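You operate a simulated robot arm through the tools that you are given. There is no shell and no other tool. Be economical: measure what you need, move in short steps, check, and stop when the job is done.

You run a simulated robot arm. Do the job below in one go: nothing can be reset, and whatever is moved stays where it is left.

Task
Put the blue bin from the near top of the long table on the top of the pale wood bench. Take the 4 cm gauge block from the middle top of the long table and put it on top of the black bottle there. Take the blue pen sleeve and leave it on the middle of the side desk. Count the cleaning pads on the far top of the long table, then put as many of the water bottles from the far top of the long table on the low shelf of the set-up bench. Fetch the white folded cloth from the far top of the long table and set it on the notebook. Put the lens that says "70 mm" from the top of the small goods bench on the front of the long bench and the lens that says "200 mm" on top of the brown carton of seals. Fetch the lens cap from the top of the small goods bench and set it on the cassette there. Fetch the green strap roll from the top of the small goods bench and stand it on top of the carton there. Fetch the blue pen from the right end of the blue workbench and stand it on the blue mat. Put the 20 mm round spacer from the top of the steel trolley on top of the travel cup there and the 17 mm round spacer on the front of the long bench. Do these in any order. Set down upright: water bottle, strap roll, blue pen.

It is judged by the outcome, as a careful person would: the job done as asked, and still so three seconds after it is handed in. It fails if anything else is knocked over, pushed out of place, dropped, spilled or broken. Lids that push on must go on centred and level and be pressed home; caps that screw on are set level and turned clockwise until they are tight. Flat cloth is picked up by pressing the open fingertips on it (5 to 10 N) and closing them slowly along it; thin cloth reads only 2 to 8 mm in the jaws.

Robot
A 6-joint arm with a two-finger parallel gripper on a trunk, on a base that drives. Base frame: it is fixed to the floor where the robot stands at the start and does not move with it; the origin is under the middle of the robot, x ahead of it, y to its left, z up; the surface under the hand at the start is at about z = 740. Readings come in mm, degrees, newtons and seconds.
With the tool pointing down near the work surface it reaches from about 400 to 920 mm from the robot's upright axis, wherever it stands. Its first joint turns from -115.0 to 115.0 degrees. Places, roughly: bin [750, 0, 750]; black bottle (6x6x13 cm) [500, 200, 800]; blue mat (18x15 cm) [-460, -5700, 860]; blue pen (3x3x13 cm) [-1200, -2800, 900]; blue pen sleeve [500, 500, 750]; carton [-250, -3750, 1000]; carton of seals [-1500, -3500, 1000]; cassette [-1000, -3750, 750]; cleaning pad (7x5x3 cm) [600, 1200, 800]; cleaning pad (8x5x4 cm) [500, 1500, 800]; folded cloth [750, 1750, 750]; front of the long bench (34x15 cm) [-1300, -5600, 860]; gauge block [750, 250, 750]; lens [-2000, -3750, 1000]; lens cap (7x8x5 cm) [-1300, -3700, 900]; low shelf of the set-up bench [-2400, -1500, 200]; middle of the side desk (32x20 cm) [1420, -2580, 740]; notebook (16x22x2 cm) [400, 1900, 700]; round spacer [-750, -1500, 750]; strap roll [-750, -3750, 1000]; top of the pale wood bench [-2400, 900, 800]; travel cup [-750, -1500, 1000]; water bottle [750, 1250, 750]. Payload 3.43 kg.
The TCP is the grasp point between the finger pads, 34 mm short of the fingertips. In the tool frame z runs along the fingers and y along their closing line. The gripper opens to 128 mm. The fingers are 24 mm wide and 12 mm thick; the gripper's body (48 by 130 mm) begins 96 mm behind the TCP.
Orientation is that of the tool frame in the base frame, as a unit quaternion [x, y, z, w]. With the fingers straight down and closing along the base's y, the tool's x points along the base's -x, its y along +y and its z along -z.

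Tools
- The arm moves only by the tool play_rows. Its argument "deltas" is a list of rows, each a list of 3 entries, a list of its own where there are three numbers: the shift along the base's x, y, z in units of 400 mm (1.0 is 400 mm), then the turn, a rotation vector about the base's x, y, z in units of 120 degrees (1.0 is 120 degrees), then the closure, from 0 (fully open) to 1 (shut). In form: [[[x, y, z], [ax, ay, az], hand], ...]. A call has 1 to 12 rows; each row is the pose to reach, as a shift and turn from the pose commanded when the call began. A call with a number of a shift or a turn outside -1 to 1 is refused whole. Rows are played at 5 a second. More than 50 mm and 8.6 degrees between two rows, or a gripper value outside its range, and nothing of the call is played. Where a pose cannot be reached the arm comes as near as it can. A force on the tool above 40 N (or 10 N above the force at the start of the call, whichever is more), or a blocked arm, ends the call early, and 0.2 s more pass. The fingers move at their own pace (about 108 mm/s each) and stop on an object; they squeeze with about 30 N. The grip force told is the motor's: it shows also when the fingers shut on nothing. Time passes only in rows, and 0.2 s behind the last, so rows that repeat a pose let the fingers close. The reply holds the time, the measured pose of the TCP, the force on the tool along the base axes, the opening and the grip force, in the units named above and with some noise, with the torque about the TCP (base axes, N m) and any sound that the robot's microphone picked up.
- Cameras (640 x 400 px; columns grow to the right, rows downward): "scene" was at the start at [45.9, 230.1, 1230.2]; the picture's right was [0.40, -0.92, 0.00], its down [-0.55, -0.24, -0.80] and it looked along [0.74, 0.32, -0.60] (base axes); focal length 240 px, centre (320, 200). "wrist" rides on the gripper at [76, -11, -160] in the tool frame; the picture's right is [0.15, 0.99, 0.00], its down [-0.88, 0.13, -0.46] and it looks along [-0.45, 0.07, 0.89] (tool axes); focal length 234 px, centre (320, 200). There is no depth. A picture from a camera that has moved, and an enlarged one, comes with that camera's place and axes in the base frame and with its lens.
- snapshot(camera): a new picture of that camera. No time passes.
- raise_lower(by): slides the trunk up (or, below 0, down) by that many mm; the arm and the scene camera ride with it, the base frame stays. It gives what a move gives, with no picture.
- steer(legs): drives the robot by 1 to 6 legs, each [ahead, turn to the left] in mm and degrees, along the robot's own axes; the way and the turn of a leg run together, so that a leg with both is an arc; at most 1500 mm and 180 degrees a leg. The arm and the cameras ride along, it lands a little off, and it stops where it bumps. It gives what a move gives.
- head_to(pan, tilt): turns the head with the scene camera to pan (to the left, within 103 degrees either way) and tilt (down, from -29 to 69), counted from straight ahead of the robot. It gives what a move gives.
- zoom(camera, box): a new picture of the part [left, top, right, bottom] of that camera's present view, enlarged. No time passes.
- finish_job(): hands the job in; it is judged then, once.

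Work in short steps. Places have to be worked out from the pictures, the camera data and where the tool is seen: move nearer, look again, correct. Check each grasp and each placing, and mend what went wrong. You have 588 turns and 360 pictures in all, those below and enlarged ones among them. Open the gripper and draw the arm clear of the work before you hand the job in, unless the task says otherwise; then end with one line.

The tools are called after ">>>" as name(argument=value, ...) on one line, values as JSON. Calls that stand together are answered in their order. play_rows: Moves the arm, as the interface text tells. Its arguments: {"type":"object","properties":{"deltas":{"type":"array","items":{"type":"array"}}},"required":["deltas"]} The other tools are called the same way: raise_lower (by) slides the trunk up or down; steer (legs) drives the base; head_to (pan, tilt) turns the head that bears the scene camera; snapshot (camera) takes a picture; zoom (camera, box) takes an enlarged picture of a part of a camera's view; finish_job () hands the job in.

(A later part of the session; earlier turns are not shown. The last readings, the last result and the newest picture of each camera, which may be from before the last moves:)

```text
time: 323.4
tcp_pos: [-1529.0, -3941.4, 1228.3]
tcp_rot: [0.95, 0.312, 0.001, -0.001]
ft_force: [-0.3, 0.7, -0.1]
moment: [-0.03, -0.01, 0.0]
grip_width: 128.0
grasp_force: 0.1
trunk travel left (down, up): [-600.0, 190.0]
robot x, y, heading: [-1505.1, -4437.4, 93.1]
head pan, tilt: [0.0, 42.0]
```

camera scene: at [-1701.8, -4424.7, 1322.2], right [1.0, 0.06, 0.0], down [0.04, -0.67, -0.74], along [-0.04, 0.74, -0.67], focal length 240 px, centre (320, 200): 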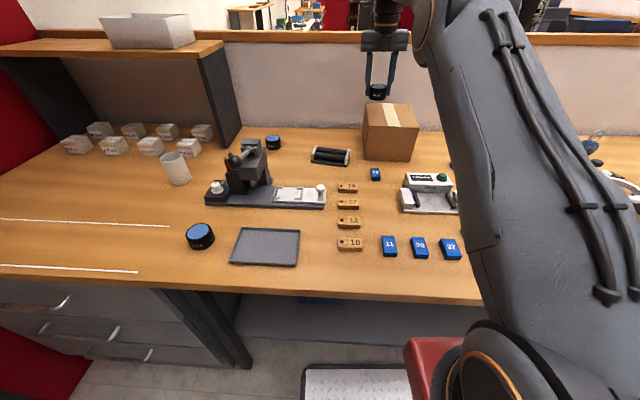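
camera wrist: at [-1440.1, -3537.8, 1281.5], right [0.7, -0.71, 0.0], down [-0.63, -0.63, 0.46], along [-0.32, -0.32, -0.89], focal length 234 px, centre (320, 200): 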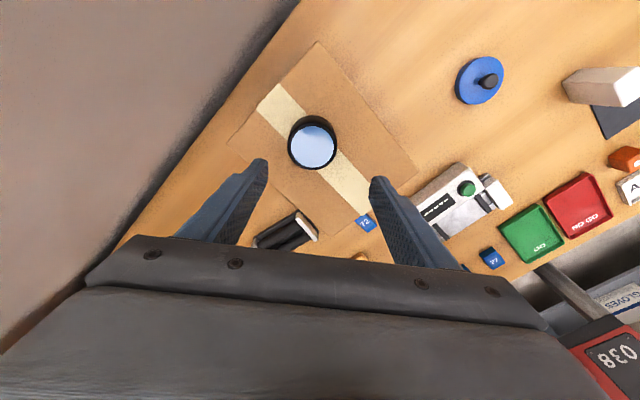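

>>> steer(legs=[[-80, 0], [0, 87], [250, 0], [0, -90], [60, 0]])

>>> snapshot(camera="wrist")

>>> snapshot(camera="scene")

```text
time: 334.0
tcp_pos: [-1750.8, -3961.8, 1229.4]
tcp_rot: [0.958, 0.286, 0.002, -0.003]
ft_force: [-0.1, -0.7, -0.1]
moment: [0.04, 0.03, 0.02]
grip_width: 128.0
grasp_force: 0.0
trunk travel left (down, up): [-600.0, 190.0]
robot x, y, heading: [-1756.7, -4457.6, 90.0]
head pan, tilt: [0.0, 42.0]
```

```text
230 pictures are left
camera wrist: at [-1694.3, -3912.0, 1388.7], right [0.66, -0.75, 0.0], down [-0.67, -0.59, 0.45], along [-0.34, -0.3, -0.89], focal length 234 px, centre (320, 200)
```

wrist: 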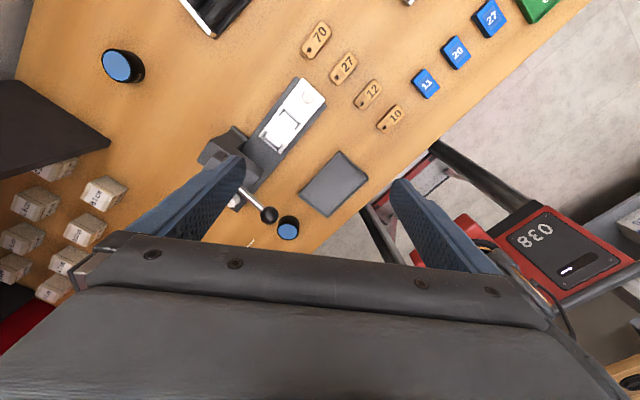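

```text
229 pictures are left
camera scene: at [-1950.3, -4434.6, 1322.2], right [1.0, 0.0, 0.0], down [0.0, -0.67, -0.74], along [0.0, 0.74, -0.67], focal length 240 px, centre (320, 200)
```

scene: 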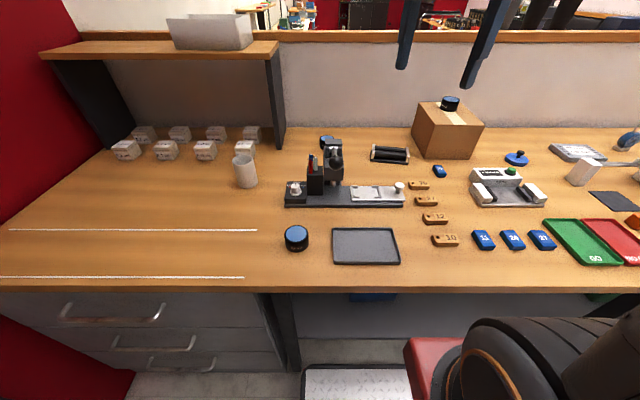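

Lens B is at about (−1922, −3630). I move over it while turning the hand back to the normal side.

>>> play_rows(deltas=[[[-0.036, 0.069, -0.01], [0, 0, -0.07], 0.1], [[-0.072, 0.138, -0.02], [0, 0, -0.14], 0.2], [[-0.108, 0.207, -0.03], [0, 0, -0.21], 0.3], [[-0.144, 0.276, -0.04], [0, 0, -0.28], 0.3], [[-0.18, 0.345, -0.06], [0, 0, -0.35], 0.3], [[-0.216, 0.414, -0.08], [0, 0, -0.42], 0.3], [[-0.252, 0.483, -0.1], [0, 0, -0.49], 0.3], [[-0.288, 0.552, -0.13], [0, 0, -0.56], 0.3], [[-0.324, 0.621, -0.17], [0, 0, -0.63], 0.3], [[-0.36, 0.69, -0.22], [0, 0, -0.7], 0.3], [[-0.396, 0.759, -0.27], [0, 0, -0.77], 0.3], [[-0.43, 0.83, -0.32], [0, 0, -0.84], 0.3]])

>>> snapshot(camera="wrist")

>>> snapshot(camera="scene")

```text
time: 336.6
tcp_pos: [-1922.6, -3627.4, 1102.2]
tcp_rot: [0.831, -0.557, 0.002, 0.0]
ft_force: [0.2, -1.7, 1.5]
moment: [0.07, 0.03, -0.01]
grip_width: 89.5
grasp_force: 0.1
trunk travel left (down, up): [-600.0, 190.0]
robot x, y, heading: [-1754.9, -4455.6, 89.7]
head pan, tilt: [0.0, 42.0]
```

```text
228 pictures are left
camera wrist: at [-1884.2, -3693.2, 1262.0], right [-0.86, -0.51, 0.0], down [-0.45, 0.77, 0.45], along [-0.23, 0.39, -0.89], focal length 234 px, centre (320, 200)
```

wrist: 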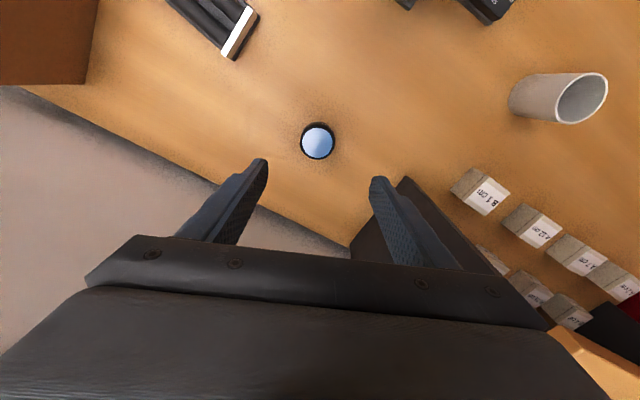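

```text
227 pictures are left
camera scene: at [-1950.1, -4435.2, 1322.2], right [1.0, 0.0, 0.0], down [0.0, -0.67, -0.74], along [0.0, 0.74, -0.67], focal length 240 px, centre (320, 200)
```

scene: 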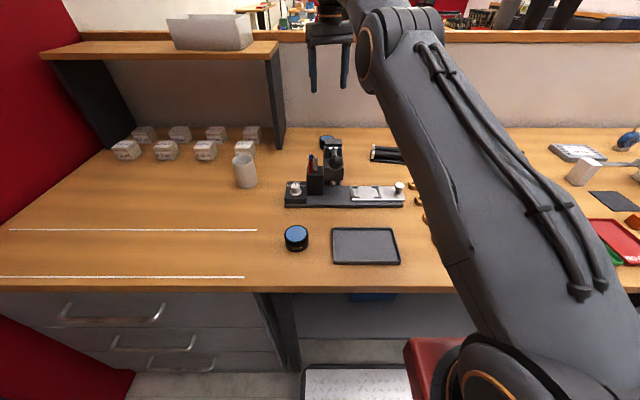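

Lens B is at (−1924, −3620). I watch the wrist's side joint near the roller stand, so I descend in stages; first to z ≈ 960.

>>> play_rows(deltas=[[[-0.004, 0.017, -0.1], [0, 0, 0], 0.35], [[-0.004, 0.017, -0.2], [0, 0, 0], 0.35], [[-0.004, 0.017, -0.3], [0, 0, 0], 0.35], [[-0.004, 0.017, -0.355], [0, 0, 0], 0.35], [[-0.004, 0.017, -0.355], [0, 0, 0], 0.35]])

>>> snapshot(camera="wrist")

>>> zoom(camera="scene", box=[270, 40, 470, 220])

```text
time: 337.8
tcp_pos: [-1925.4, -3624.1, 958.5]
tcp_rot: [0.83, -0.557, 0.003, -0.001]
ft_force: [-0.8, 0.5, 0.5]
moment: [-0.03, 0.01, 0.0]
grip_width: 83.4
grasp_force: 0.1
trunk travel left (down, up): [-600.0, 190.0]
robot x, y, heading: [-1754.6, -4458.0, 89.8]
head pan, tilt: [0.0, 42.0]
```

```text
226 pictures are left
camera wrist: at [-1887.8, -3689.6, 1117.3], right [-0.86, -0.51, 0.0], down [-0.46, 0.77, 0.45], along [-0.23, 0.39, -0.89], focal length 234 px, centre (320, 200)
```

wrist: 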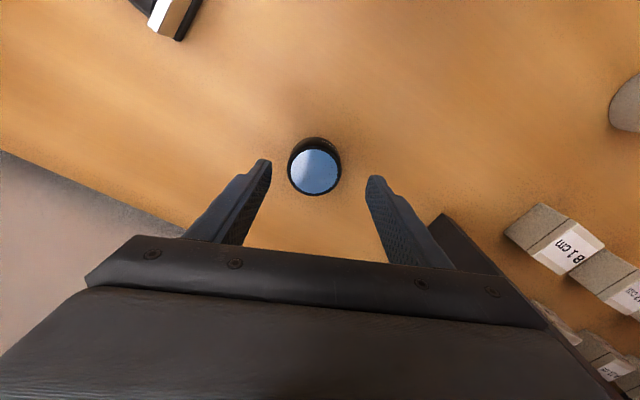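

```text
2.22 times, centred on (370, 130) of scene
camera zoom: at [-1950.4, -4434.4, 1322.2], right [1.0, 0.0, 0.0], down [0.0, -0.67, -0.74], along [0.0, 0.74, -0.67], focal length 533 px, centre (209, 356)
```

zoom: 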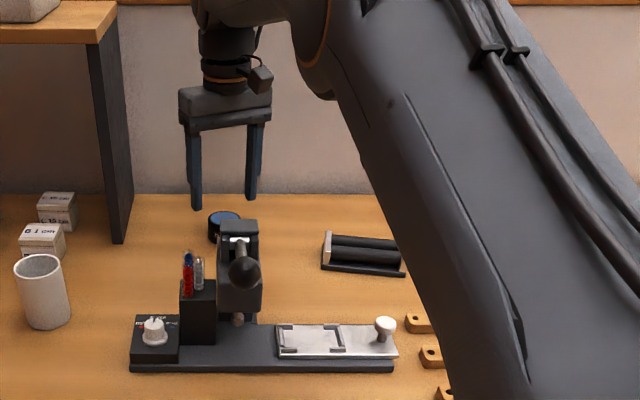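

The wrist is well clear. I shift 6 mm and descend to grip.

>>> play_rows(deltas=[[[0, 0.015, -0.07], [0, 0, 0], 0.35], [[0, 0.015, -0.13], [0, 0, 0], 0.35], [[0, 0.015, -0.148], [0, 0, 0], 0.35], [[0, 0.015, -0.148], [0, 0, 0], 0.45], [[0, 0.015, -0.148], [0, 0, 0], 0.55], [[0, 0.015, -0.148], [0, 0, 0], 0.7], [[0, 0.015, -0.148], [0, 0, 0], 1.0], [[0, 0.015, -0.148], [0, 0, 0], 1.0]])

>>> snapshot(camera="wrist")

```text
time: 339.6
tcp_pos: [-1924.8, -3617.3, 898.4]
tcp_rot: [0.831, -0.556, 0.001, 0.0]
ft_force: [0.1, -0.2, -0.8]
moment: [-0.01, 0.04, 0.0]
grip_width: 54.6
grasp_force: 30.4
trunk travel left (down, up): [-600.0, 190.0]
robot x, y, heading: [-1755.4, -4457.4, 90.2]
head pan, tilt: [0.0, 42.0]
```

```text
224 pictures are left
camera wrist: at [-1885.3, -3683.1, 1057.4], right [-0.86, -0.51, 0.0], down [-0.46, 0.77, 0.45], along [-0.23, 0.39, -0.89], focal length 234 px, centre (320, 200)
```

wrist: 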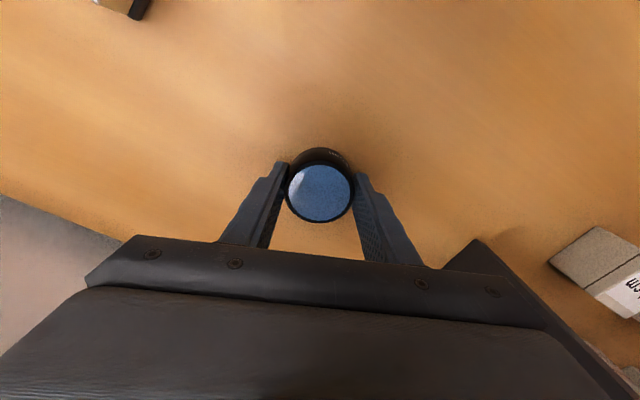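

Gripped (54.6 mm). I lift straight up above the press height.

>>> play_rows(deltas=[[[0, 0, 0.1], [0, 0, 0], 1.0], [[0, 0, 0.2], [0, 0, 0], 1.0], [[0, 0, 0.3], [0, 0, 0], 1.0], [[0, 0, 0.4], [0, 0, 0], 1.0], [[0, 0, 0.5], [0, 0, 0], 1.0], [[0, -0.05, 0.6], [0, 0, 0], 1.0], [[0.04, -0.12, 0.67], [0, 0, 0], 1.0], [[0.08, -0.22, 0.71], [0, 0, 0], 1.0]])

>>> zoom(camera="scene", box=[270, 0, 430, 120])

```text
time: 341.4
tcp_pos: [-1891.5, -3708.7, 1180.9]
tcp_rot: [0.831, -0.556, 0.003, 0.001]
ft_force: [-0.6, 1.1, -2.7]
moment: [-0.12, -0.03, 0.03]
grip_width: 54.5
grasp_force: 29.8
out of reach, approached as far as the arm can: row 5
trunk travel left (down, up): [-600.0, 190.0]
robot x, y, heading: [-1755.7, -4456.4, 90.2]
head pan, tilt: [0.0, 42.0]
```

```text
3.33 times, centred on (350, 60) of scene
camera zoom: at [-1950.7, -4433.4, 1322.1], right [1.0, 0.0, 0.0], down [0.0, -0.67, -0.74], along [0.0, 0.74, -0.67], focal length 800 px, centre (220, 667)
```

zoom: 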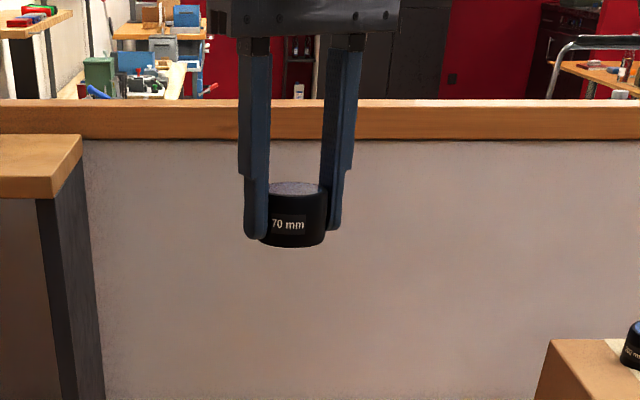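

It reads 70 mm. I retract to carrying position.

>>> play_rows(deltas=[[[0.047, -0.09, 0.02], [0, 0, 0], 1.0], [[0.094, -0.18, 0.04], [0, 0, 0], 1.0], [[0.141, -0.27, 0.06], [0, 0, 0], 1.0], [[0.188, -0.36, 0.08], [0, 0, 0], 1.0], [[0.235, -0.45, 0.1], [0, 0, 0], 1.0], [[0.282, -0.54, 0.12], [0, 0, 0], 1.0], [[0.328, -0.628, 0.135], [0, 0, 0], 1.0]])

```text
time: 343.0
tcp_pos: [-1760.7, -3957.1, 1236.9]
tcp_rot: [0.831, -0.557, 0.003, 0.0]
ft_force: [0.4, 0.8, -1.5]
moment: [-0.04, -0.02, -0.02]
grip_width: 54.6
grasp_force: 30.4
trunk travel left (down, up): [-600.0, 190.0]
robot x, y, heading: [-1754.2, -4457.8, 89.7]
head pan, tilt: [0.0, 42.0]
```

>>> steer(legs=[[-150, 0], [0, -120], [445, 0], [0, -60]])

>>> snapshot(camera="scene")

>>> snapshot(camera="wrist")

```text
time: 354.2
tcp_pos: [-1345.4, -5313.7, 1238.5]
tcp_rot: [0.535, 0.845, 0.0, -0.003]
ft_force: [-0.6, -0.1, -1.3]
moment: [-0.03, 0.03, 0.02]
grip_width: 54.8
grasp_force: 29.7
trunk travel left (down, up): [-600.0, 190.0]
robot x, y, heading: [-1377.5, -4815.1, -87.2]
head pan, tilt: [0.0, 42.0]
```

```text
222 pictures are left
camera scene: at [-1181.0, -4826.8, 1322.2], right [-1.0, -0.05, 0.0], down [-0.03, 0.67, -0.74], along [0.04, -0.74, -0.67], focal length 240 px, centre (320, 200)
```

scene: 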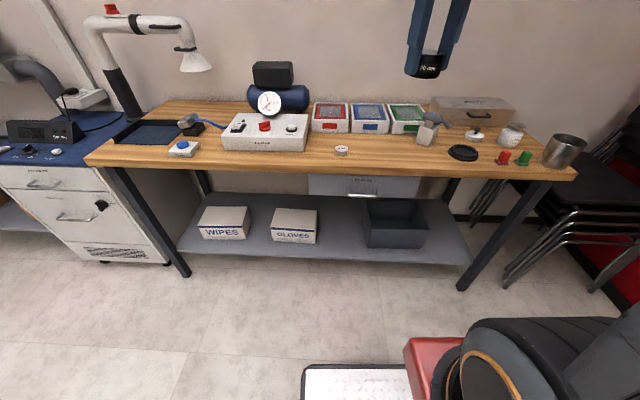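

```text
221 pictures are left
camera wrist: at [-1387.4, -5250.2, 1396.9], right [0.83, 0.55, 0.0], down [0.49, -0.74, 0.45], along [0.25, -0.38, -0.89], focal length 234 px, centre (320, 200)
```

wrist: 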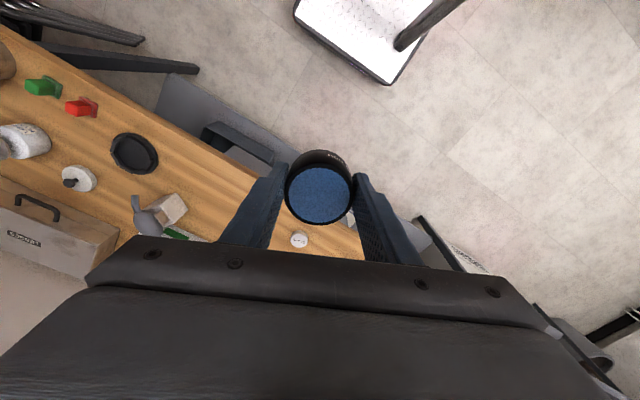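

Everything on the long bench is as before. I put the lens at about (−1370, −5595): move over and down.

>>> play_rows(deltas=[[[-0.01, -0.117, 0], [0, 0, 0], 1.0], [[-0.02, -0.234, 0], [0, 0, 0], 1.0], [[-0.03, -0.351, 0], [0, 0, 0], 1.0], [[-0.04, -0.468, 0], [0, 0, 0], 1.0], [[-0.05, -0.585, 0], [0, 0, 0], 1.0], [[-0.0625, -0.7, 0], [0, 0, 0], 1.0], [[-0.0625, -0.7, -0.12], [0, 0, 0], 1.0], [[-0.0625, -0.7, -0.24], [0, 0, 0], 1.0], [[-0.0625, -0.7, -0.36], [0, 0, 0], 1.0], [[-0.0625, -0.7, -0.48], [0, 0, 0], 1.0], [[-0.0625, -0.7, -0.6], [0, 0, 0], 1.0], [[-0.0625, -0.7, -0.71], [0, 0, 0], 1.0]])

>>> snapshot(camera="wrist")

```text
time: 356.8
tcp_pos: [-1370.6, -5591.6, 954.2]
tcp_rot: [0.535, 0.845, -0.001, -0.002]
ft_force: [-0.1, -0.4, -1.4]
moment: [-0.04, -0.02, 0.02]
grip_width: 54.7
grasp_force: 29.7
trunk travel left (down, up): [-600.0, 190.0]
robot x, y, heading: [-1375.9, -4810.6, -87.0]
head pan, tilt: [0.0, 42.0]
```

```text
220 pictures are left
camera wrist: at [-1412.7, -5527.8, 1112.3], right [0.83, 0.55, 0.0], down [0.49, -0.74, 0.45], along [0.25, -0.38, -0.89], focal length 234 px, centre (320, 200)
```

wrist: 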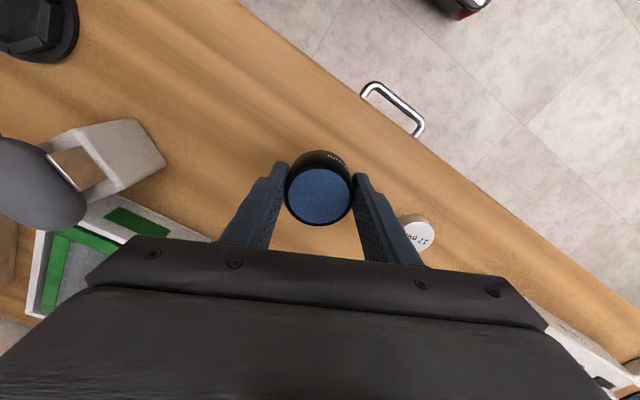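

Clear spot. I lower to contact.

>>> play_rows(deltas=[[[0, 0, -0.08], [0, 0, 0], 1.0], [[0, 0, -0.12], [0, 0, 0], 1.0], [[0, 0, -0.13], [0, 0, 0], 1.0], [[0, 0, -0.137], [0, 0, 0], 1.0], [[0, 0, -0.143], [0, 0, 0], 1.0], [[0, 0, -0.149], [0, 0, 0], 1.0], [[0, 0, -0.155], [0, 0, 0], 1.0], [[0, 0, -0.161], [0, 0, 0], 1.0]])

```text
time: 358.6
tcp_pos: [-1370.0, -5595.5, 894.1]
tcp_rot: [0.536, 0.844, -0.004, 0.001]
ft_force: [-0.5, 5.1, 12.7]
moment: [0.42, -0.32, 0.14]
grip_width: 54.8
grasp_force: 29.7
trunk travel left (down, up): [-600.0, 190.0]
robot x, y, heading: [-1373.4, -4813.6, -87.0]
head pan, tilt: [0.0, 42.0]
stopped in row 8: the force on the tool passed its limit at 42 N (the readings are from after the stop); the commanded pose is now the measured one
```

Contact. I ease up, open, rise and check.

>>> play_rows(deltas=[[[0, 0, 0.003], [0, 0, 0], 1.0], [[0, 0, 0.003], [0, 0, 0], 0.54], [[0, 0, 0.003], [0, 0, 0], 0.45], [[0, 0, 0.003], [0, 0, 0], 0.4], [[0, 0, 0.08], [0, 0, 0], 0.4], [[0, 0, 0.2], [0, 0, 0], 0.4], [[0, 0, 0.32], [0, 0, 0], 0.4], [[0, 0, 0.44], [0, 0, 0], 0.4]])

>>> snapshot(camera="wrist")

>>> zoom(camera="scene", box=[90, 80, 240, 180])

```text
time: 360.4
tcp_pos: [-1369.4, -5597.1, 1068.0]
tcp_rot: [0.536, 0.844, -0.002, 0.0]
ft_force: [-0.1, -0.2, -0.2]
moment: [0.02, 0.02, 0.01]
grip_width: 76.7
grasp_force: 0.0
trunk travel left (down, up): [-600.0, 190.0]
robot x, y, heading: [-1377.9, -4813.7, -87.5]
head pan, tilt: [0.0, 42.0]
```

```text
219 pictures are left
camera wrist: at [-1411.0, -5534.0, 1226.8], right [0.83, 0.55, 0.0], down [0.49, -0.74, 0.46], along [0.25, -0.38, -0.89], focal length 234 px, centre (320, 200)
```

wrist: 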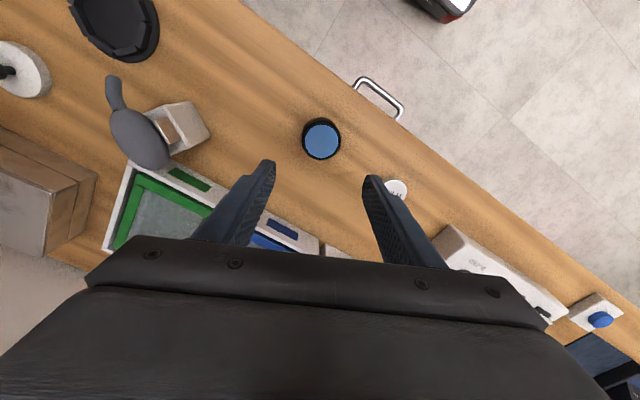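

```text
4.00 times, centred on (165, 130) of scene
camera zoom: at [-1181.0, -4827.1, 1322.2], right [-1.0, -0.05, 0.0], down [-0.03, 0.67, -0.74], along [0.04, -0.74, -0.67], focal length 960 px, centre (940, 480)
```

zoom: 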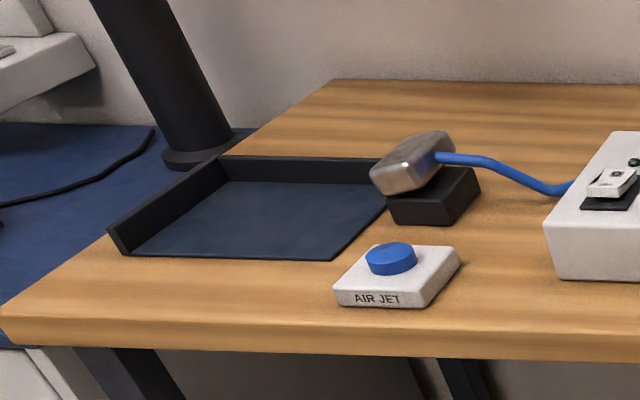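

The 70 mm lens is in place. I retract for the next task.

>>> play_rows(deltas=[[[0, 0.09, 0.05], [0, 0, 0], 0.2], [[0, 0.18, 0.1], [0, 0, 0], 0], [[0, 0.27, 0.15], [0, 0, 0], 0], [[0, 0.36, 0.2], [0, 0, 0], 0], [[0, 0.45, 0.25], [0, 0, 0], 0], [[0, 0.54, 0.3], [0, 0, 0], 0], [[0, 0.63, 0.35], [0, 0, 0], 0], [[0, 0.72, 0.4], [0, 0, 0], 0]])

```text
time: 362.2
tcp_pos: [-1367.5, -5309.3, 1227.2]
tcp_rot: [0.536, 0.844, -0.002, 0.0]
ft_force: [0.2, -0.2, -0.4]
moment: [0.03, 0.0, -0.02]
grip_width: 128.1
grasp_force: 0.0
trunk travel left (down, up): [-600.0, 190.0]
robot x, y, heading: [-1376.4, -4812.7, -87.1]
head pan, tilt: [0.0, 42.0]
```

>>> steer(legs=[[0, 143], [402, 0], [0, 34]])

>>> snapshot(camera="scene")

>>> snapshot(camera="wrist")

```text
time: 372.4
tcp_pos: [-1173.0, -3981.9, 1227.6]
tcp_rot: [0.846, -0.534, 0.0, -0.002]
ft_force: [-0.4, -0.7, 0.0]
moment: [-0.01, 0.01, 0.01]
grip_width: 128.1
grasp_force: 0.1
trunk travel left (down, up): [-600.0, 190.0]
robot x, y, heading: [-1161.6, -4476.5, 93.1]
head pan, tilt: [0.0, 42.0]
```

```text
217 pictures are left
camera scene: at [-1361.0, -4464.0, 1322.2], right [1.0, 0.06, 0.0], down [0.04, -0.67, -0.74], along [-0.04, 0.74, -0.67], focal length 240 px, centre (320, 200)
```

scene: 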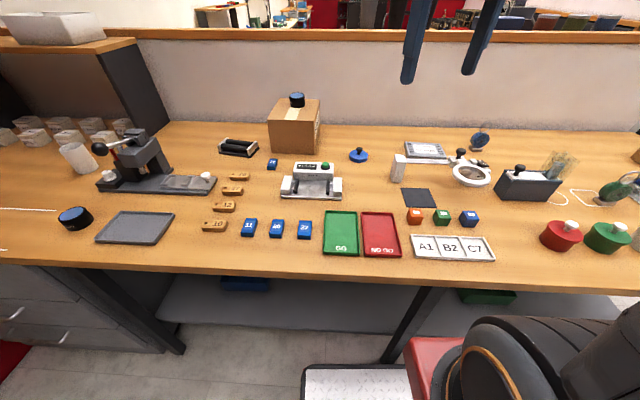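

```text
216 pictures are left
camera wrist: at [-1131.6, -4046.1, 1386.4], right [-0.83, -0.56, 0.0], down [-0.5, 0.74, 0.46], along [-0.25, 0.38, -0.89], focal length 234 px, centre (320, 200)
```

wrist: 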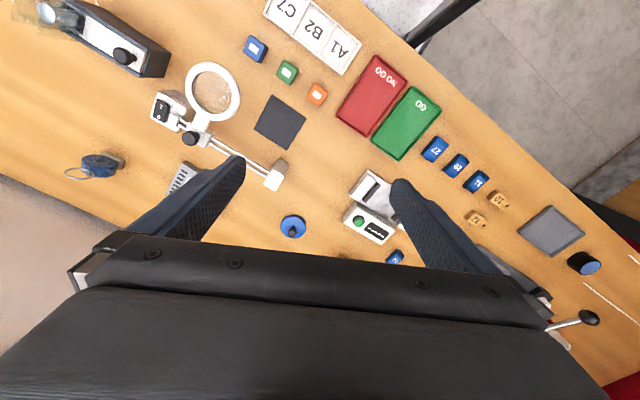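

>>> zoom(camera="scene", box=[330, 120, 500, 220])

>>> zoom(camera="scene", box=[480, 110, 640, 260])

```text
3.76 times, centred on (415, 170) of scene
camera zoom: at [-1361.0, -4464.0, 1322.2], right [1.0, 0.06, 0.0], down [0.04, -0.67, -0.74], along [-0.04, 0.74, -0.67], focal length 903 px, centre (-38, 313)
```

zoom: 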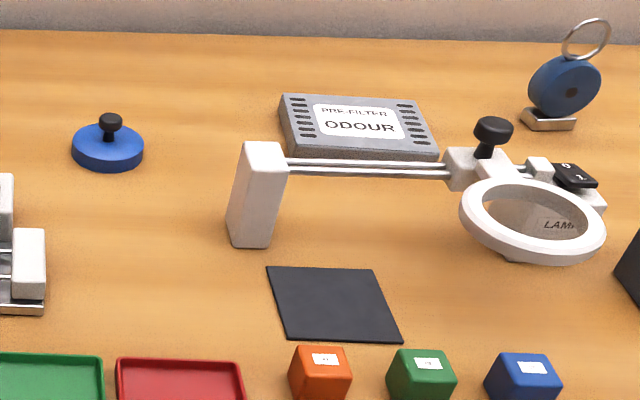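

```text
2.67 times, centred on (560, 185) of scene
camera zoom: at [-1361.0, -4464.0, 1322.2], right [1.0, 0.06, 0.0], down [0.04, -0.67, -0.74], along [-0.04, 0.74, -0.67], focal length 640 px, centre (-320, 240)
```

zoom: 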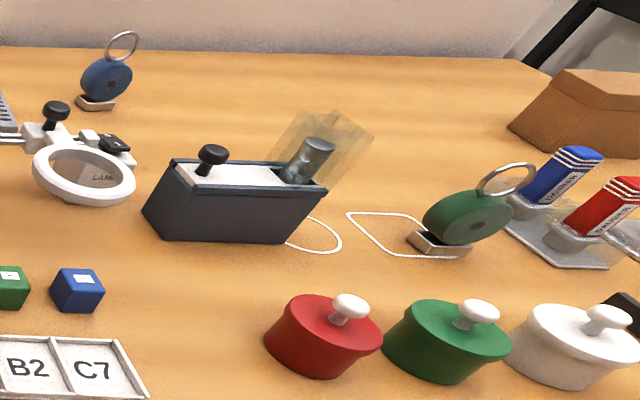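

The blue lens cap is at about (−1263, −3732) and the cassette's middle at (−1024, −3682). I move over the cap.

>>> play_rows(deltas=[[[-0.0375, 0.104, 0], [0, 0, 0], 0.1], [[-0.075, 0.208, 0], [0, 0, 0], 0.2], [[-0.1125, 0.312, 0], [0, 0, 0], 0.25], [[-0.15, 0.416, 0], [0, 0, 0], 0.25], [[-0.1875, 0.52, 0], [0, 0, 0], 0.25], [[-0.225, 0.625, 0], [0, 0, 0], 0.25], [[-0.225, 0.625, -0.11], [0, 0, 0], 0.25], [[-0.225, 0.625, -0.22], [0, 0, 0], 0.25], [[-0.225, 0.625, -0.33], [0, 0, 0], 0.25], [[-0.225, 0.625, -0.44], [0, 0, 0], 0.25], [[-0.225, 0.625, -0.55], [0, 0, 0], 0.25]])

>>> snapshot(camera="wrist")

>>> zoom(camera="scene", box=[300, 60, 480, 220])

```text
time: 374.8
tcp_pos: [-1264.1, -3731.7, 1008.0]
tcp_rot: [0.845, -0.535, 0.0, -0.003]
ft_force: [-0.4, -0.1, 0.0]
moment: [0.05, 0.0, -0.01]
grip_width: 96.1
grasp_force: 0.1
trunk travel left (down, up): [-600.0, 190.0]
robot x, y, heading: [-1162.4, -4479.0, 93.4]
head pan, tilt: [0.0, 42.0]
```

```text
213 pictures are left
camera wrist: at [-1221.8, -3795.9, 1167.0], right [-0.83, -0.56, -0.01], down [-0.5, 0.74, 0.46], along [-0.25, 0.38, -0.89], focal length 234 px, centre (320, 200)
```

wrist: 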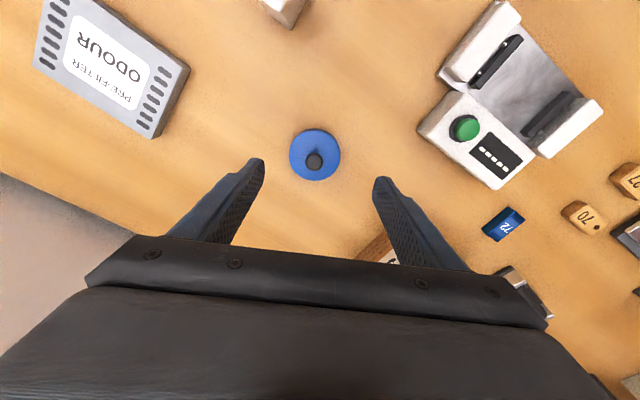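

```text
2.50 times, centred on (390, 140) of scene
camera zoom: at [-1361.0, -4464.2, 1322.2], right [1.0, 0.06, 0.0], down [0.04, -0.67, -0.74], along [-0.04, 0.74, -0.67], focal length 600 px, centre (145, 350)
```

zoom: 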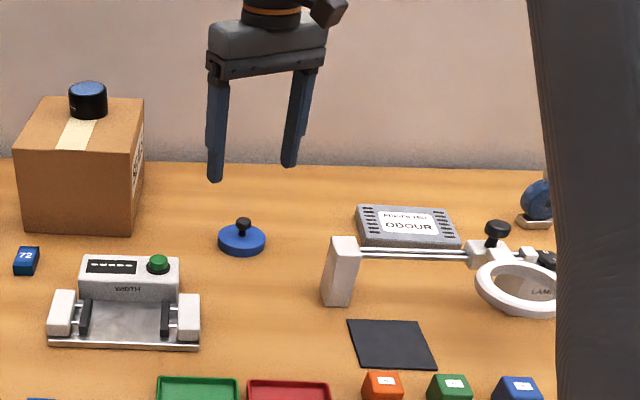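

Cap at (−1263, −3720). I correct and descend, then close on the disc.

>>> play_rows(deltas=[[[0.002, 0.027, -0.1], [0, 0, 0], 0.25], [[0.002, 0.027, -0.2], [0, 0, 0], 0.25], [[0.002, 0.027, -0.26], [0, 0, 0], 0.25], [[0.002, 0.027, -0.28], [0, 0, 0], 0.25], [[0.002, 0.027, -0.28], [0, 0, 0], 0.35], [[0.002, 0.027, -0.28], [0, 0, 0], 0.45], [[0.002, 0.027, -0.28], [0, 0, 0], 0.6], [[0.002, 0.027, -0.28], [0, 0, 0], 1.0], [[0.002, 0.027, -0.28], [0, 0, 0], 1.0]])

>>> snapshot(camera="wrist")

```text
time: 376.8
tcp_pos: [-1263.5, -3720.8, 894.5]
tcp_rot: [0.845, -0.534, 0.0, -0.001]
ft_force: [-0.9, -0.1, 0.5]
moment: [-0.01, 0.0, 0.0]
grip_width: 73.7
grasp_force: 30.6
trunk travel left (down, up): [-600.0, 190.0]
robot x, y, heading: [-1162.1, -4475.5, 93.2]
head pan, tilt: [0.0, 42.0]
```

```text
211 pictures are left
camera wrist: at [-1221.3, -3784.4, 1053.0], right [-0.83, -0.56, 0.0], down [-0.5, 0.74, 0.46], along [-0.25, 0.38, -0.89], focal length 234 px, centre (320, 200)
```

wrist: 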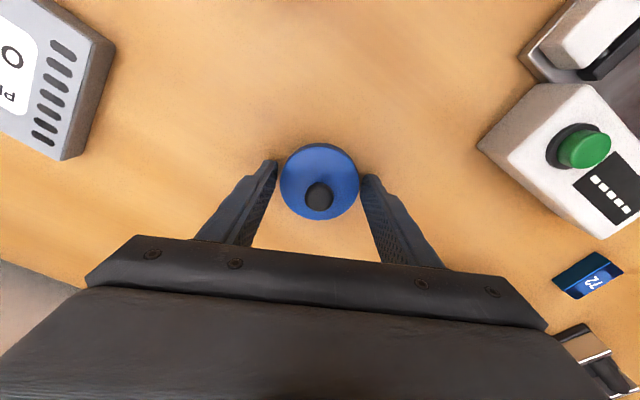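

Held (73.7 mm). I lift and carry it over the cassette.

>>> play_rows(deltas=[[[0, 0, 0.1], [0, 0, 0], 1.0], [[0, 0, 0.2], [0, 0, 0], 1.0], [[0, 0, 0.3], [0, 0, 0], 1.0], [[0.1, 0.016, 0.32], [0, 0, 0], 1.0], [[0.2, 0.032, 0.32], [0, 0, 0], 1.0], [[0.3, 0.048, 0.32], [0, 0, 0], 1.0], [[0.4, 0.064, 0.32], [0, 0, 0], 1.0], [[0.5, 0.08, 0.32], [0, 0, 0], 1.0], [[0.6, 0.096, 0.32], [0, 0, 0], 1.0], [[0.6, 0.096, 0.32], [0, 0, 0], 1.0]])

>>> snapshot(camera="wrist")

>>> zoom(camera="scene", box=[350, 60, 530, 200])

```text
time: 379.0
tcp_pos: [-1017.4, -3679.8, 1024.1]
tcp_rot: [0.846, -0.534, 0.0, -0.002]
ft_force: [-0.4, -0.7, -1.2]
moment: [0.0, 0.02, 0.01]
grip_width: 73.6
grasp_force: 29.9
trunk travel left (down, up): [-600.0, 190.0]
robot x, y, heading: [-1166.4, -4473.0, 93.1]
head pan, tilt: [0.0, 42.0]
```

```text
210 pictures are left
camera wrist: at [-976.6, -3744.6, 1182.5], right [-0.83, -0.56, 0.0], down [-0.5, 0.74, 0.46], along [-0.25, 0.38, -0.89], focal length 234 px, centre (320, 200)
```

wrist: 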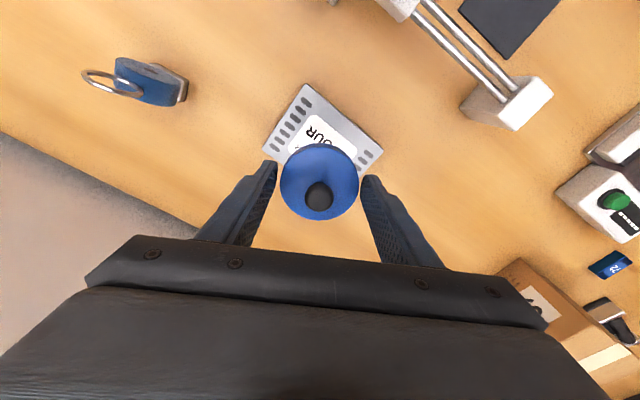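

```text
2.86 times, centred on (440, 130) of scene
camera zoom: at [-1360.9, -4464.0, 1322.2], right [1.0, 0.06, 0.0], down [0.04, -0.67, -0.74], along [-0.04, 0.74, -0.67], focal length 685 px, centre (-23, 400)
```

zoom: 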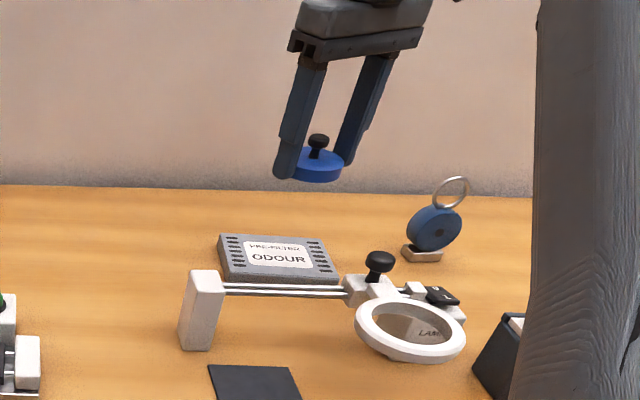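

Cassette spans x −1090…−959, y −3726…−3636. The cap is over its middle; I lower it.

>>> play_rows(deltas=[[[-0.015, 0, -0.1], [0, 0, 0], 1.0], [[-0.015, 0, -0.2], [0, 0, 0], 1.0], [[-0.015, 0, -0.235], [0, 0, 0], 1.0], [[-0.015, 0, -0.25], [0, 0, 0], 1.0], [[-0.015, 0, -0.258], [0, 0, 0], 1.0], [[-0.015, 0, -0.266], [0, 0, 0], 1.0], [[-0.015, 0, -0.274], [0, 0, 0], 1.0], [[-0.015, 0, -0.282], [0, 0, 0], 1.0], [[-0.015, 0, -0.29], [0, 0, 0], 1.0]])

```text
time: 381.0
tcp_pos: [-1029.4, -3679.8, 915.2]
tcp_rot: [0.846, -0.533, -0.001, -0.006]
ft_force: [-0.1, -1.8, 14.7]
moment: [-0.44, 0.48, 0.1]
grip_width: 73.6
grasp_force: 30.1
trunk travel left (down, up): [-600.0, 190.0]
robot x, y, heading: [-1164.8, -4475.8, 93.1]
head pan, tilt: [0.0, 42.0]
stopped in row 9: the force on the tool passed its limit at 42 N (the readings are from after the stop); the commanded pose is now the measured one
```

Contact at 915 as expected. I ease off, open and rise.

>>> play_rows(deltas=[[[0, 0, 0.003], [0, 0, 0], 1.0], [[0, 0, 0.003], [0, 0, 0], 0.4], [[0, 0, 0.003], [0, 0, 0], 0.3], [[0, 0, 0.003], [0, 0, 0], 0.25], [[0, 0, 0.08], [0, 0, 0], 0.25], [[0, 0, 0.2], [0, 0, 0], 0.25], [[0, 0, 0.32], [0, 0, 0], 0.25]])

>>> snapshot(camera="wrist")

>>> zoom(camera="scene", box=[350, 60, 530, 200])

```text
time: 382.6
tcp_pos: [-1029.6, -3680.5, 1038.7]
tcp_rot: [0.846, -0.533, 0.0, -0.003]
ft_force: [0.9, 1.2, 0.2]
moment: [-0.01, -0.01, -0.01]
grip_width: 95.9
grasp_force: 0.1
trunk travel left (down, up): [-600.0, 190.0]
robot x, y, heading: [-1165.4, -4477.3, 93.2]
head pan, tilt: [0.0, 42.0]
```

```text
208 pictures are left
camera wrist: at [-988.4, -3745.2, 1196.4], right [-0.83, -0.56, -0.01], down [-0.5, 0.74, 0.46], along [-0.25, 0.38, -0.89], focal length 234 px, centre (320, 200)
```

wrist: 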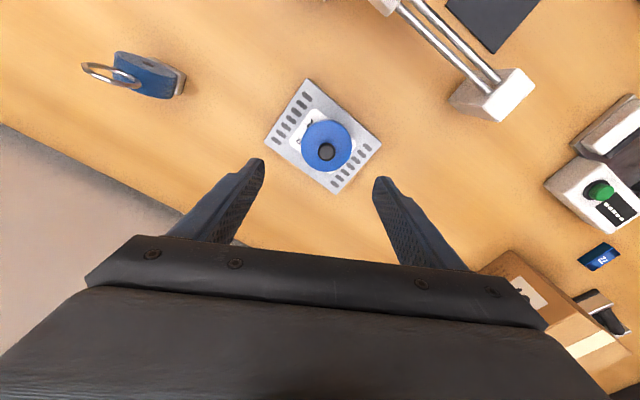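

```text
2.86 times, centred on (440, 130) of scene
camera zoom: at [-1360.8, -4463.8, 1322.2], right [1.0, 0.06, 0.0], down [0.04, -0.67, -0.74], along [-0.04, 0.74, -0.67], focal length 685 px, centre (-23, 400)
```

zoom: 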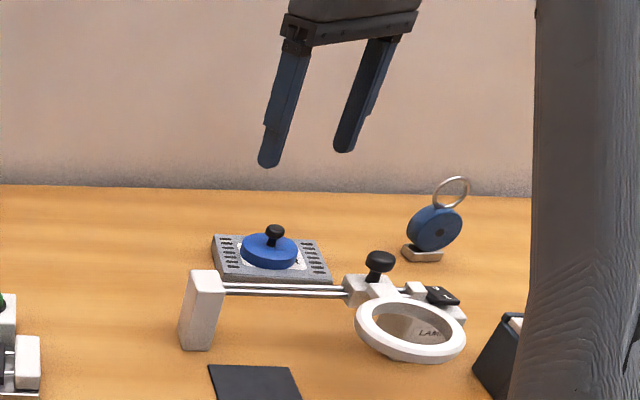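

The cap is on the cassette. I retract and move along to the strap roll.

>>> play_rows(deltas=[[[0, -0.02, 0.08], [0, 0, 0], 0.2], [[-0.02, -0.1, 0.14], [0, 0, 0], 0.1], [[-0.05, -0.2, 0.19], [0, 0, 0], 0], [[-0.08, -0.3, 0.24], [0, 0, 0], 0], [[-0.11, -0.4, 0.29], [0, 0, 0], 0], [[-0.14, -0.5, 0.34], [0, 0, 0], 0], [[-0.17, -0.6, 0.39], [0, 0, 0], 0], [[-0.2, -0.7, 0.44], [0, 0, 0], 0], [[-0.22, -0.76, 0.48], [0, 0, 0], 0]])

```text
time: 384.6
tcp_pos: [-1112.8, -3984.6, 1231.4]
tcp_rot: [0.846, -0.533, 0.0, -0.004]
ft_force: [0.7, 0.2, 0.5]
moment: [-0.04, 0.06, -0.01]
grip_width: 128.1
grasp_force: 0.1
trunk travel left (down, up): [-600.0, 190.0]
robot x, y, heading: [-1164.0, -4479.0, 93.0]
head pan, tilt: [0.0, 42.0]
```

>>> steer(legs=[[-60, 0], [0, -95], [640, 0], [0, 92]])

>>> snapshot(camera="scene")

>>> snapshot(camera="wrist")

```text
time: 396.6
tcp_pos: [-435.0, -4064.9, 1231.2]
tcp_rot: [0.827, -0.562, -0.001, -0.004]
ft_force: [0.2, 0.2, 0.3]
moment: [0.0, -0.01, 0.0]
grip_width: 128.1
grasp_force: 0.0
trunk travel left (down, up): [-600.0, 190.0]
robot x, y, heading: [-516.2, -4547.6, 89.6]
head pan, tilt: [0.0, 42.0]
```

```text
206 pictures are left
camera scene: at [-713.9, -4527.1, 1322.2], right [1.0, -0.01, 0.0], down [-0.01, -0.67, -0.74], along [0.01, 0.74, -0.67], focal length 240 px, centre (320, 200)
```

scene: 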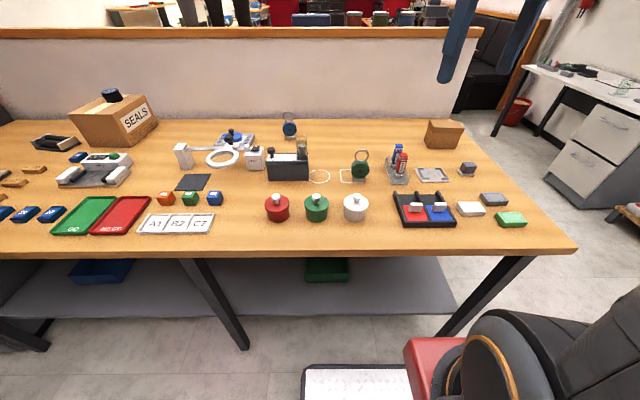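

```text
205 pictures are left
camera wrist: at [-397.0, -4133.2, 1389.6], right [-0.86, -0.5, -0.01], down [-0.45, 0.77, 0.46], along [-0.23, 0.4, -0.89], focal length 234 px, centre (320, 200)
```

wrist: 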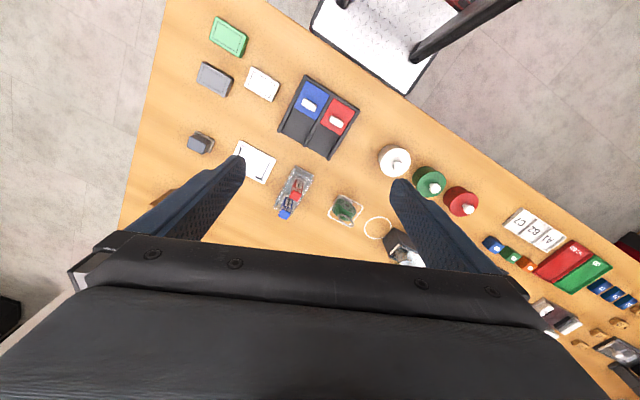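

>>> zoom(camera="scene", box=[250, 100, 420, 230])

>>> zoom(camera="scene", box=[370, 100, 540, 230])

>>> zoom(camera="wrist", box=[260, 140, 500, 270])

```text
3.08 times, centred on (335, 165) of scene
camera zoom: at [-713.9, -4527.1, 1322.2], right [1.0, -0.01, 0.0], down [-0.01, -0.67, -0.74], along [0.01, 0.74, -0.67], focal length 738 px, centre (274, 308)
```

zoom: 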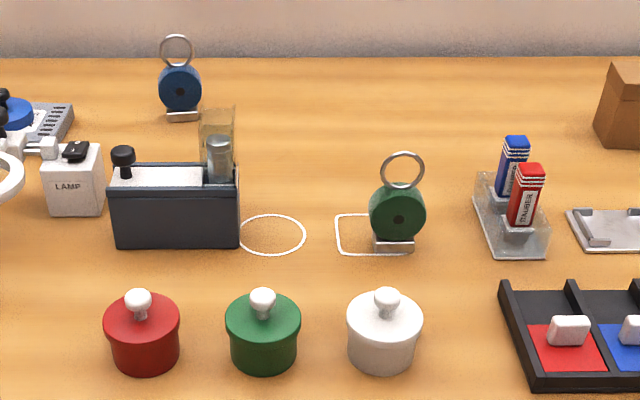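

```text
3.08 times, centred on (455, 165) of scene
camera zoom: at [-713.9, -4527.1, 1322.2], right [1.0, -0.01, 0.0], down [-0.01, -0.67, -0.74], along [0.01, 0.74, -0.67], focal length 738 px, centre (-95, 308)
```

zoom: 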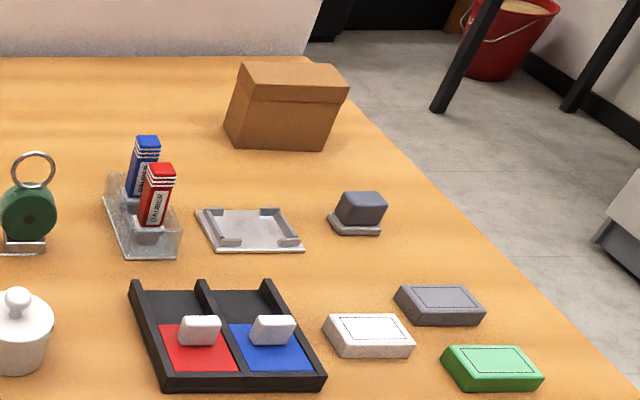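

```text
2.67 times, centred on (380, 205) of wrist
camera zoom: at [-397.0, -4133.2, 1389.6], right [-0.86, -0.5, -0.01], down [-0.45, 0.77, 0.46], along [-0.23, 0.4, -0.89], focal length 624 px, centre (160, 187)
```

zoom: 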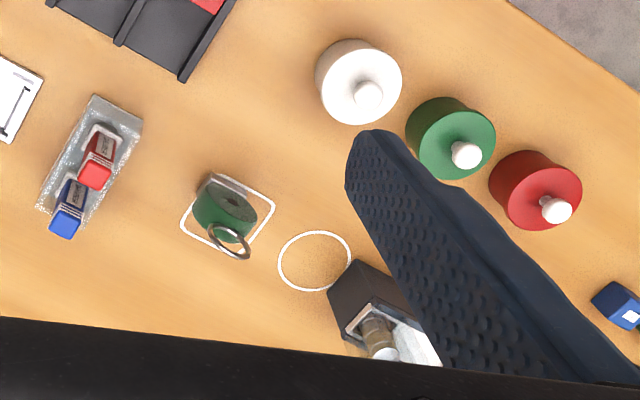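

The green strap roll stands at about (−582, −3916), its disc facing the robot, centre z ≈ 896. I'll grip it across its faces (closing along y): move above and turn the hand 68°.

>>> play_rows(deltas=[[[-0.041, 0.041, -0.03], [0, 0, 0.063], 0.1], [[-0.082, 0.083, -0.06], [0, 0, 0.126], 0.2], [[-0.122, 0.124, -0.1], [0, 0, 0.189], 0.3], [[-0.163, 0.166, -0.14], [0, 0, 0.252], 0.35], [[-0.204, 0.207, -0.18], [0, 0, 0.315], 0.35], [[-0.245, 0.248, -0.22], [0, 0, 0.378], 0.35], [[-0.286, 0.29, -0.27], [0, 0, 0.441], 0.35], [[-0.327, 0.331, -0.32], [0, 0, 0.504], 0.35], [[-0.3675, 0.3725, -0.37], [0, 0, 0.567], 0.35], [[-0.3675, 0.3725, -0.37], [0, 0, 0.567], 0.35]])

>>> snapshot(camera="wrist")

>>> zoom(camera="scene", box=[290, 60, 450, 200])

```text
time: 398.9
tcp_pos: [-581.2, -3916.7, 1085.2]
tcp_rot: [1.0, -0.002, -0.003, -0.004]
ft_force: [-0.4, 1.0, -0.1]
moment: [0.01, 0.03, 0.01]
grip_width: 83.2
grasp_force: 0.1
trunk travel left (down, up): [-600.0, 190.0]
robot x, y, heading: [-519.7, -4552.7, 89.5]
head pan, tilt: [0.0, 42.0]
```

```text
201 pictures are left
camera wrist: at [-504.5, -3907.1, 1244.1], right [0.14, -0.99, -0.01], down [-0.88, -0.13, 0.46], along [-0.46, -0.06, -0.89], focal length 234 px, centre (320, 200)
```

wrist: 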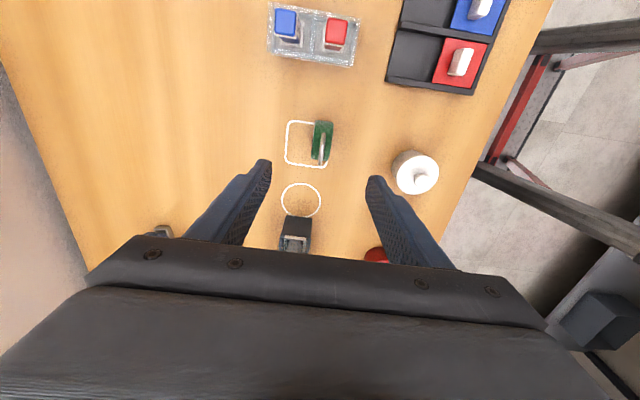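

```text
2.86 times, centred on (370, 130) of scene
camera zoom: at [-713.9, -4527.1, 1322.2], right [1.0, -0.01, 0.0], down [-0.01, -0.67, -0.74], along [0.01, 0.74, -0.67], focal length 685 px, centre (177, 400)
```

zoom: 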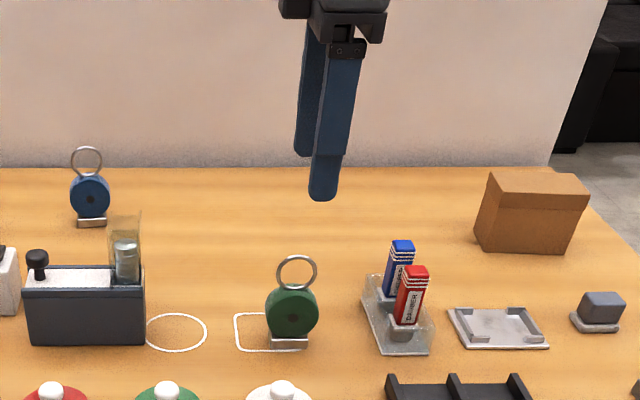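

Aligned with the roll at (−582, −3918). I descend to TCP ≈ 905 and close slowly.

>>> play_rows(deltas=[[[-0.002, -0.004, -0.11], [0, 0, 0], 0.35], [[-0.002, -0.004, -0.22], [0, 0, 0], 0.35], [[-0.002, -0.004, -0.33], [0, 0, 0], 0.35], [[-0.002, -0.004, -0.41], [0, 0, 0], 0.35], [[-0.002, -0.004, -0.45], [0, 0, 0], 0.4], [[-0.002, -0.004, -0.45], [0, 0, 0], 0.55], [[-0.002, -0.004, -0.45], [0, 0, 0], 0.7], [[-0.002, -0.004, -0.45], [0, 0, 0], 0.8], [[-0.002, -0.004, -0.45], [0, 0, 0], 1.0], [[-0.002, -0.004, -0.45], [0, 0, 0], 1.0]])

>>> snapshot(camera="wrist")

>>> zoom(camera="scene", box=[290, 60, 450, 200])

```text
time: 401.1
tcp_pos: [-580.5, -3917.8, 901.9]
tcp_rot: [1.0, -0.001, -0.003, -0.003]
ft_force: [-0.8, 0.5, 0.3]
moment: [-0.01, 0.02, -0.01]
grip_width: 27.4
grasp_force: 30.2
trunk travel left (down, up): [-600.0, 190.0]
robot x, y, heading: [-520.1, -4553.7, 89.3]
head pan, tilt: [0.0, 42.0]
```

```text
199 pictures are left
camera wrist: at [-504.7, -3907.7, 1061.2], right [0.14, -0.99, -0.01], down [-0.88, -0.13, 0.46], along [-0.46, -0.06, -0.89], focal length 234 px, centre (320, 200)
```

wrist: 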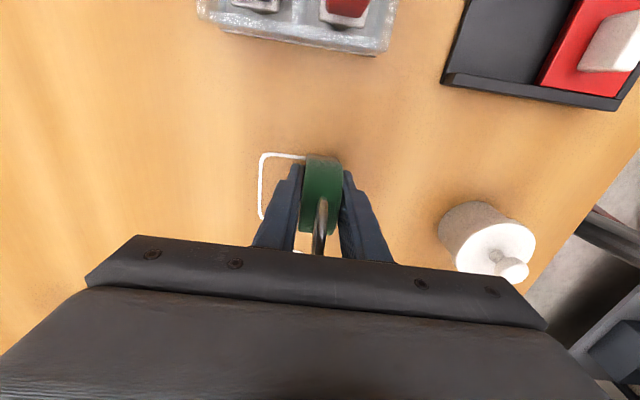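

```text
2.86 times, centred on (370, 130) of scene
camera zoom: at [-713.9, -4527.0, 1322.2], right [1.0, -0.01, 0.0], down [-0.01, -0.67, -0.74], along [0.01, 0.74, -0.67], focal length 685 px, centre (177, 400)
```

zoom: 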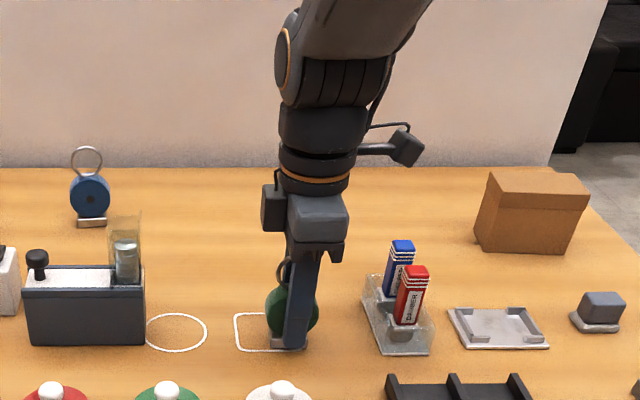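

Gripped across the faces (27.4 mm). I lift it and draw it in.

>>> play_rows(deltas=[[[0, 0, 0.06], [0, 0, 0], 1.0], [[0, 0, 0.17], [0, 0, 0], 1.0], [[0, 0, 0.28], [0, 0, 0], 1.0], [[0, 0, 0.39], [0, 0, 0], 1.0], [[0, 0, 0.5], [0, 0, 0], 1.0], [[0, 0, 0.61], [0, 0, 0], 1.0], [[0.01, -0.08, 0.68], [0, 0, 0], 1.0], [[0.02, -0.17, 0.72], [0, 0, 0], 1.0], [[0.03, -0.26, 0.76], [0, 0, 0], 1.0], [[0.04, -0.35, 0.78], [0, 0, 0], 1.0]])

>>> snapshot(camera="wrist")

```text
time: 403.2
tcp_pos: [-568.3, -4054.7, 1213.1]
tcp_rot: [1.0, -0.001, -0.003, -0.003]
ft_force: [-1.4, 0.7, -1.6]
moment: [-0.05, 0.01, 0.01]
grip_width: 27.4
grasp_force: 30.1
trunk travel left (down, up): [-600.0, 190.0]
robot x, y, heading: [-518.7, -4550.0, 89.4]
head pan, tilt: [0.0, 42.0]
```

```text
197 pictures are left
camera wrist: at [-491.8, -4044.5, 1371.5], right [0.14, -0.99, -0.01], down [-0.88, -0.13, 0.46], along [-0.46, -0.06, -0.89], focal length 234 px, centre (320, 200)
```

wrist: 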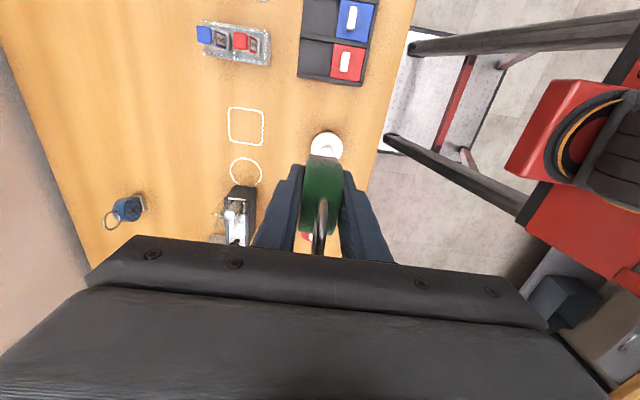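

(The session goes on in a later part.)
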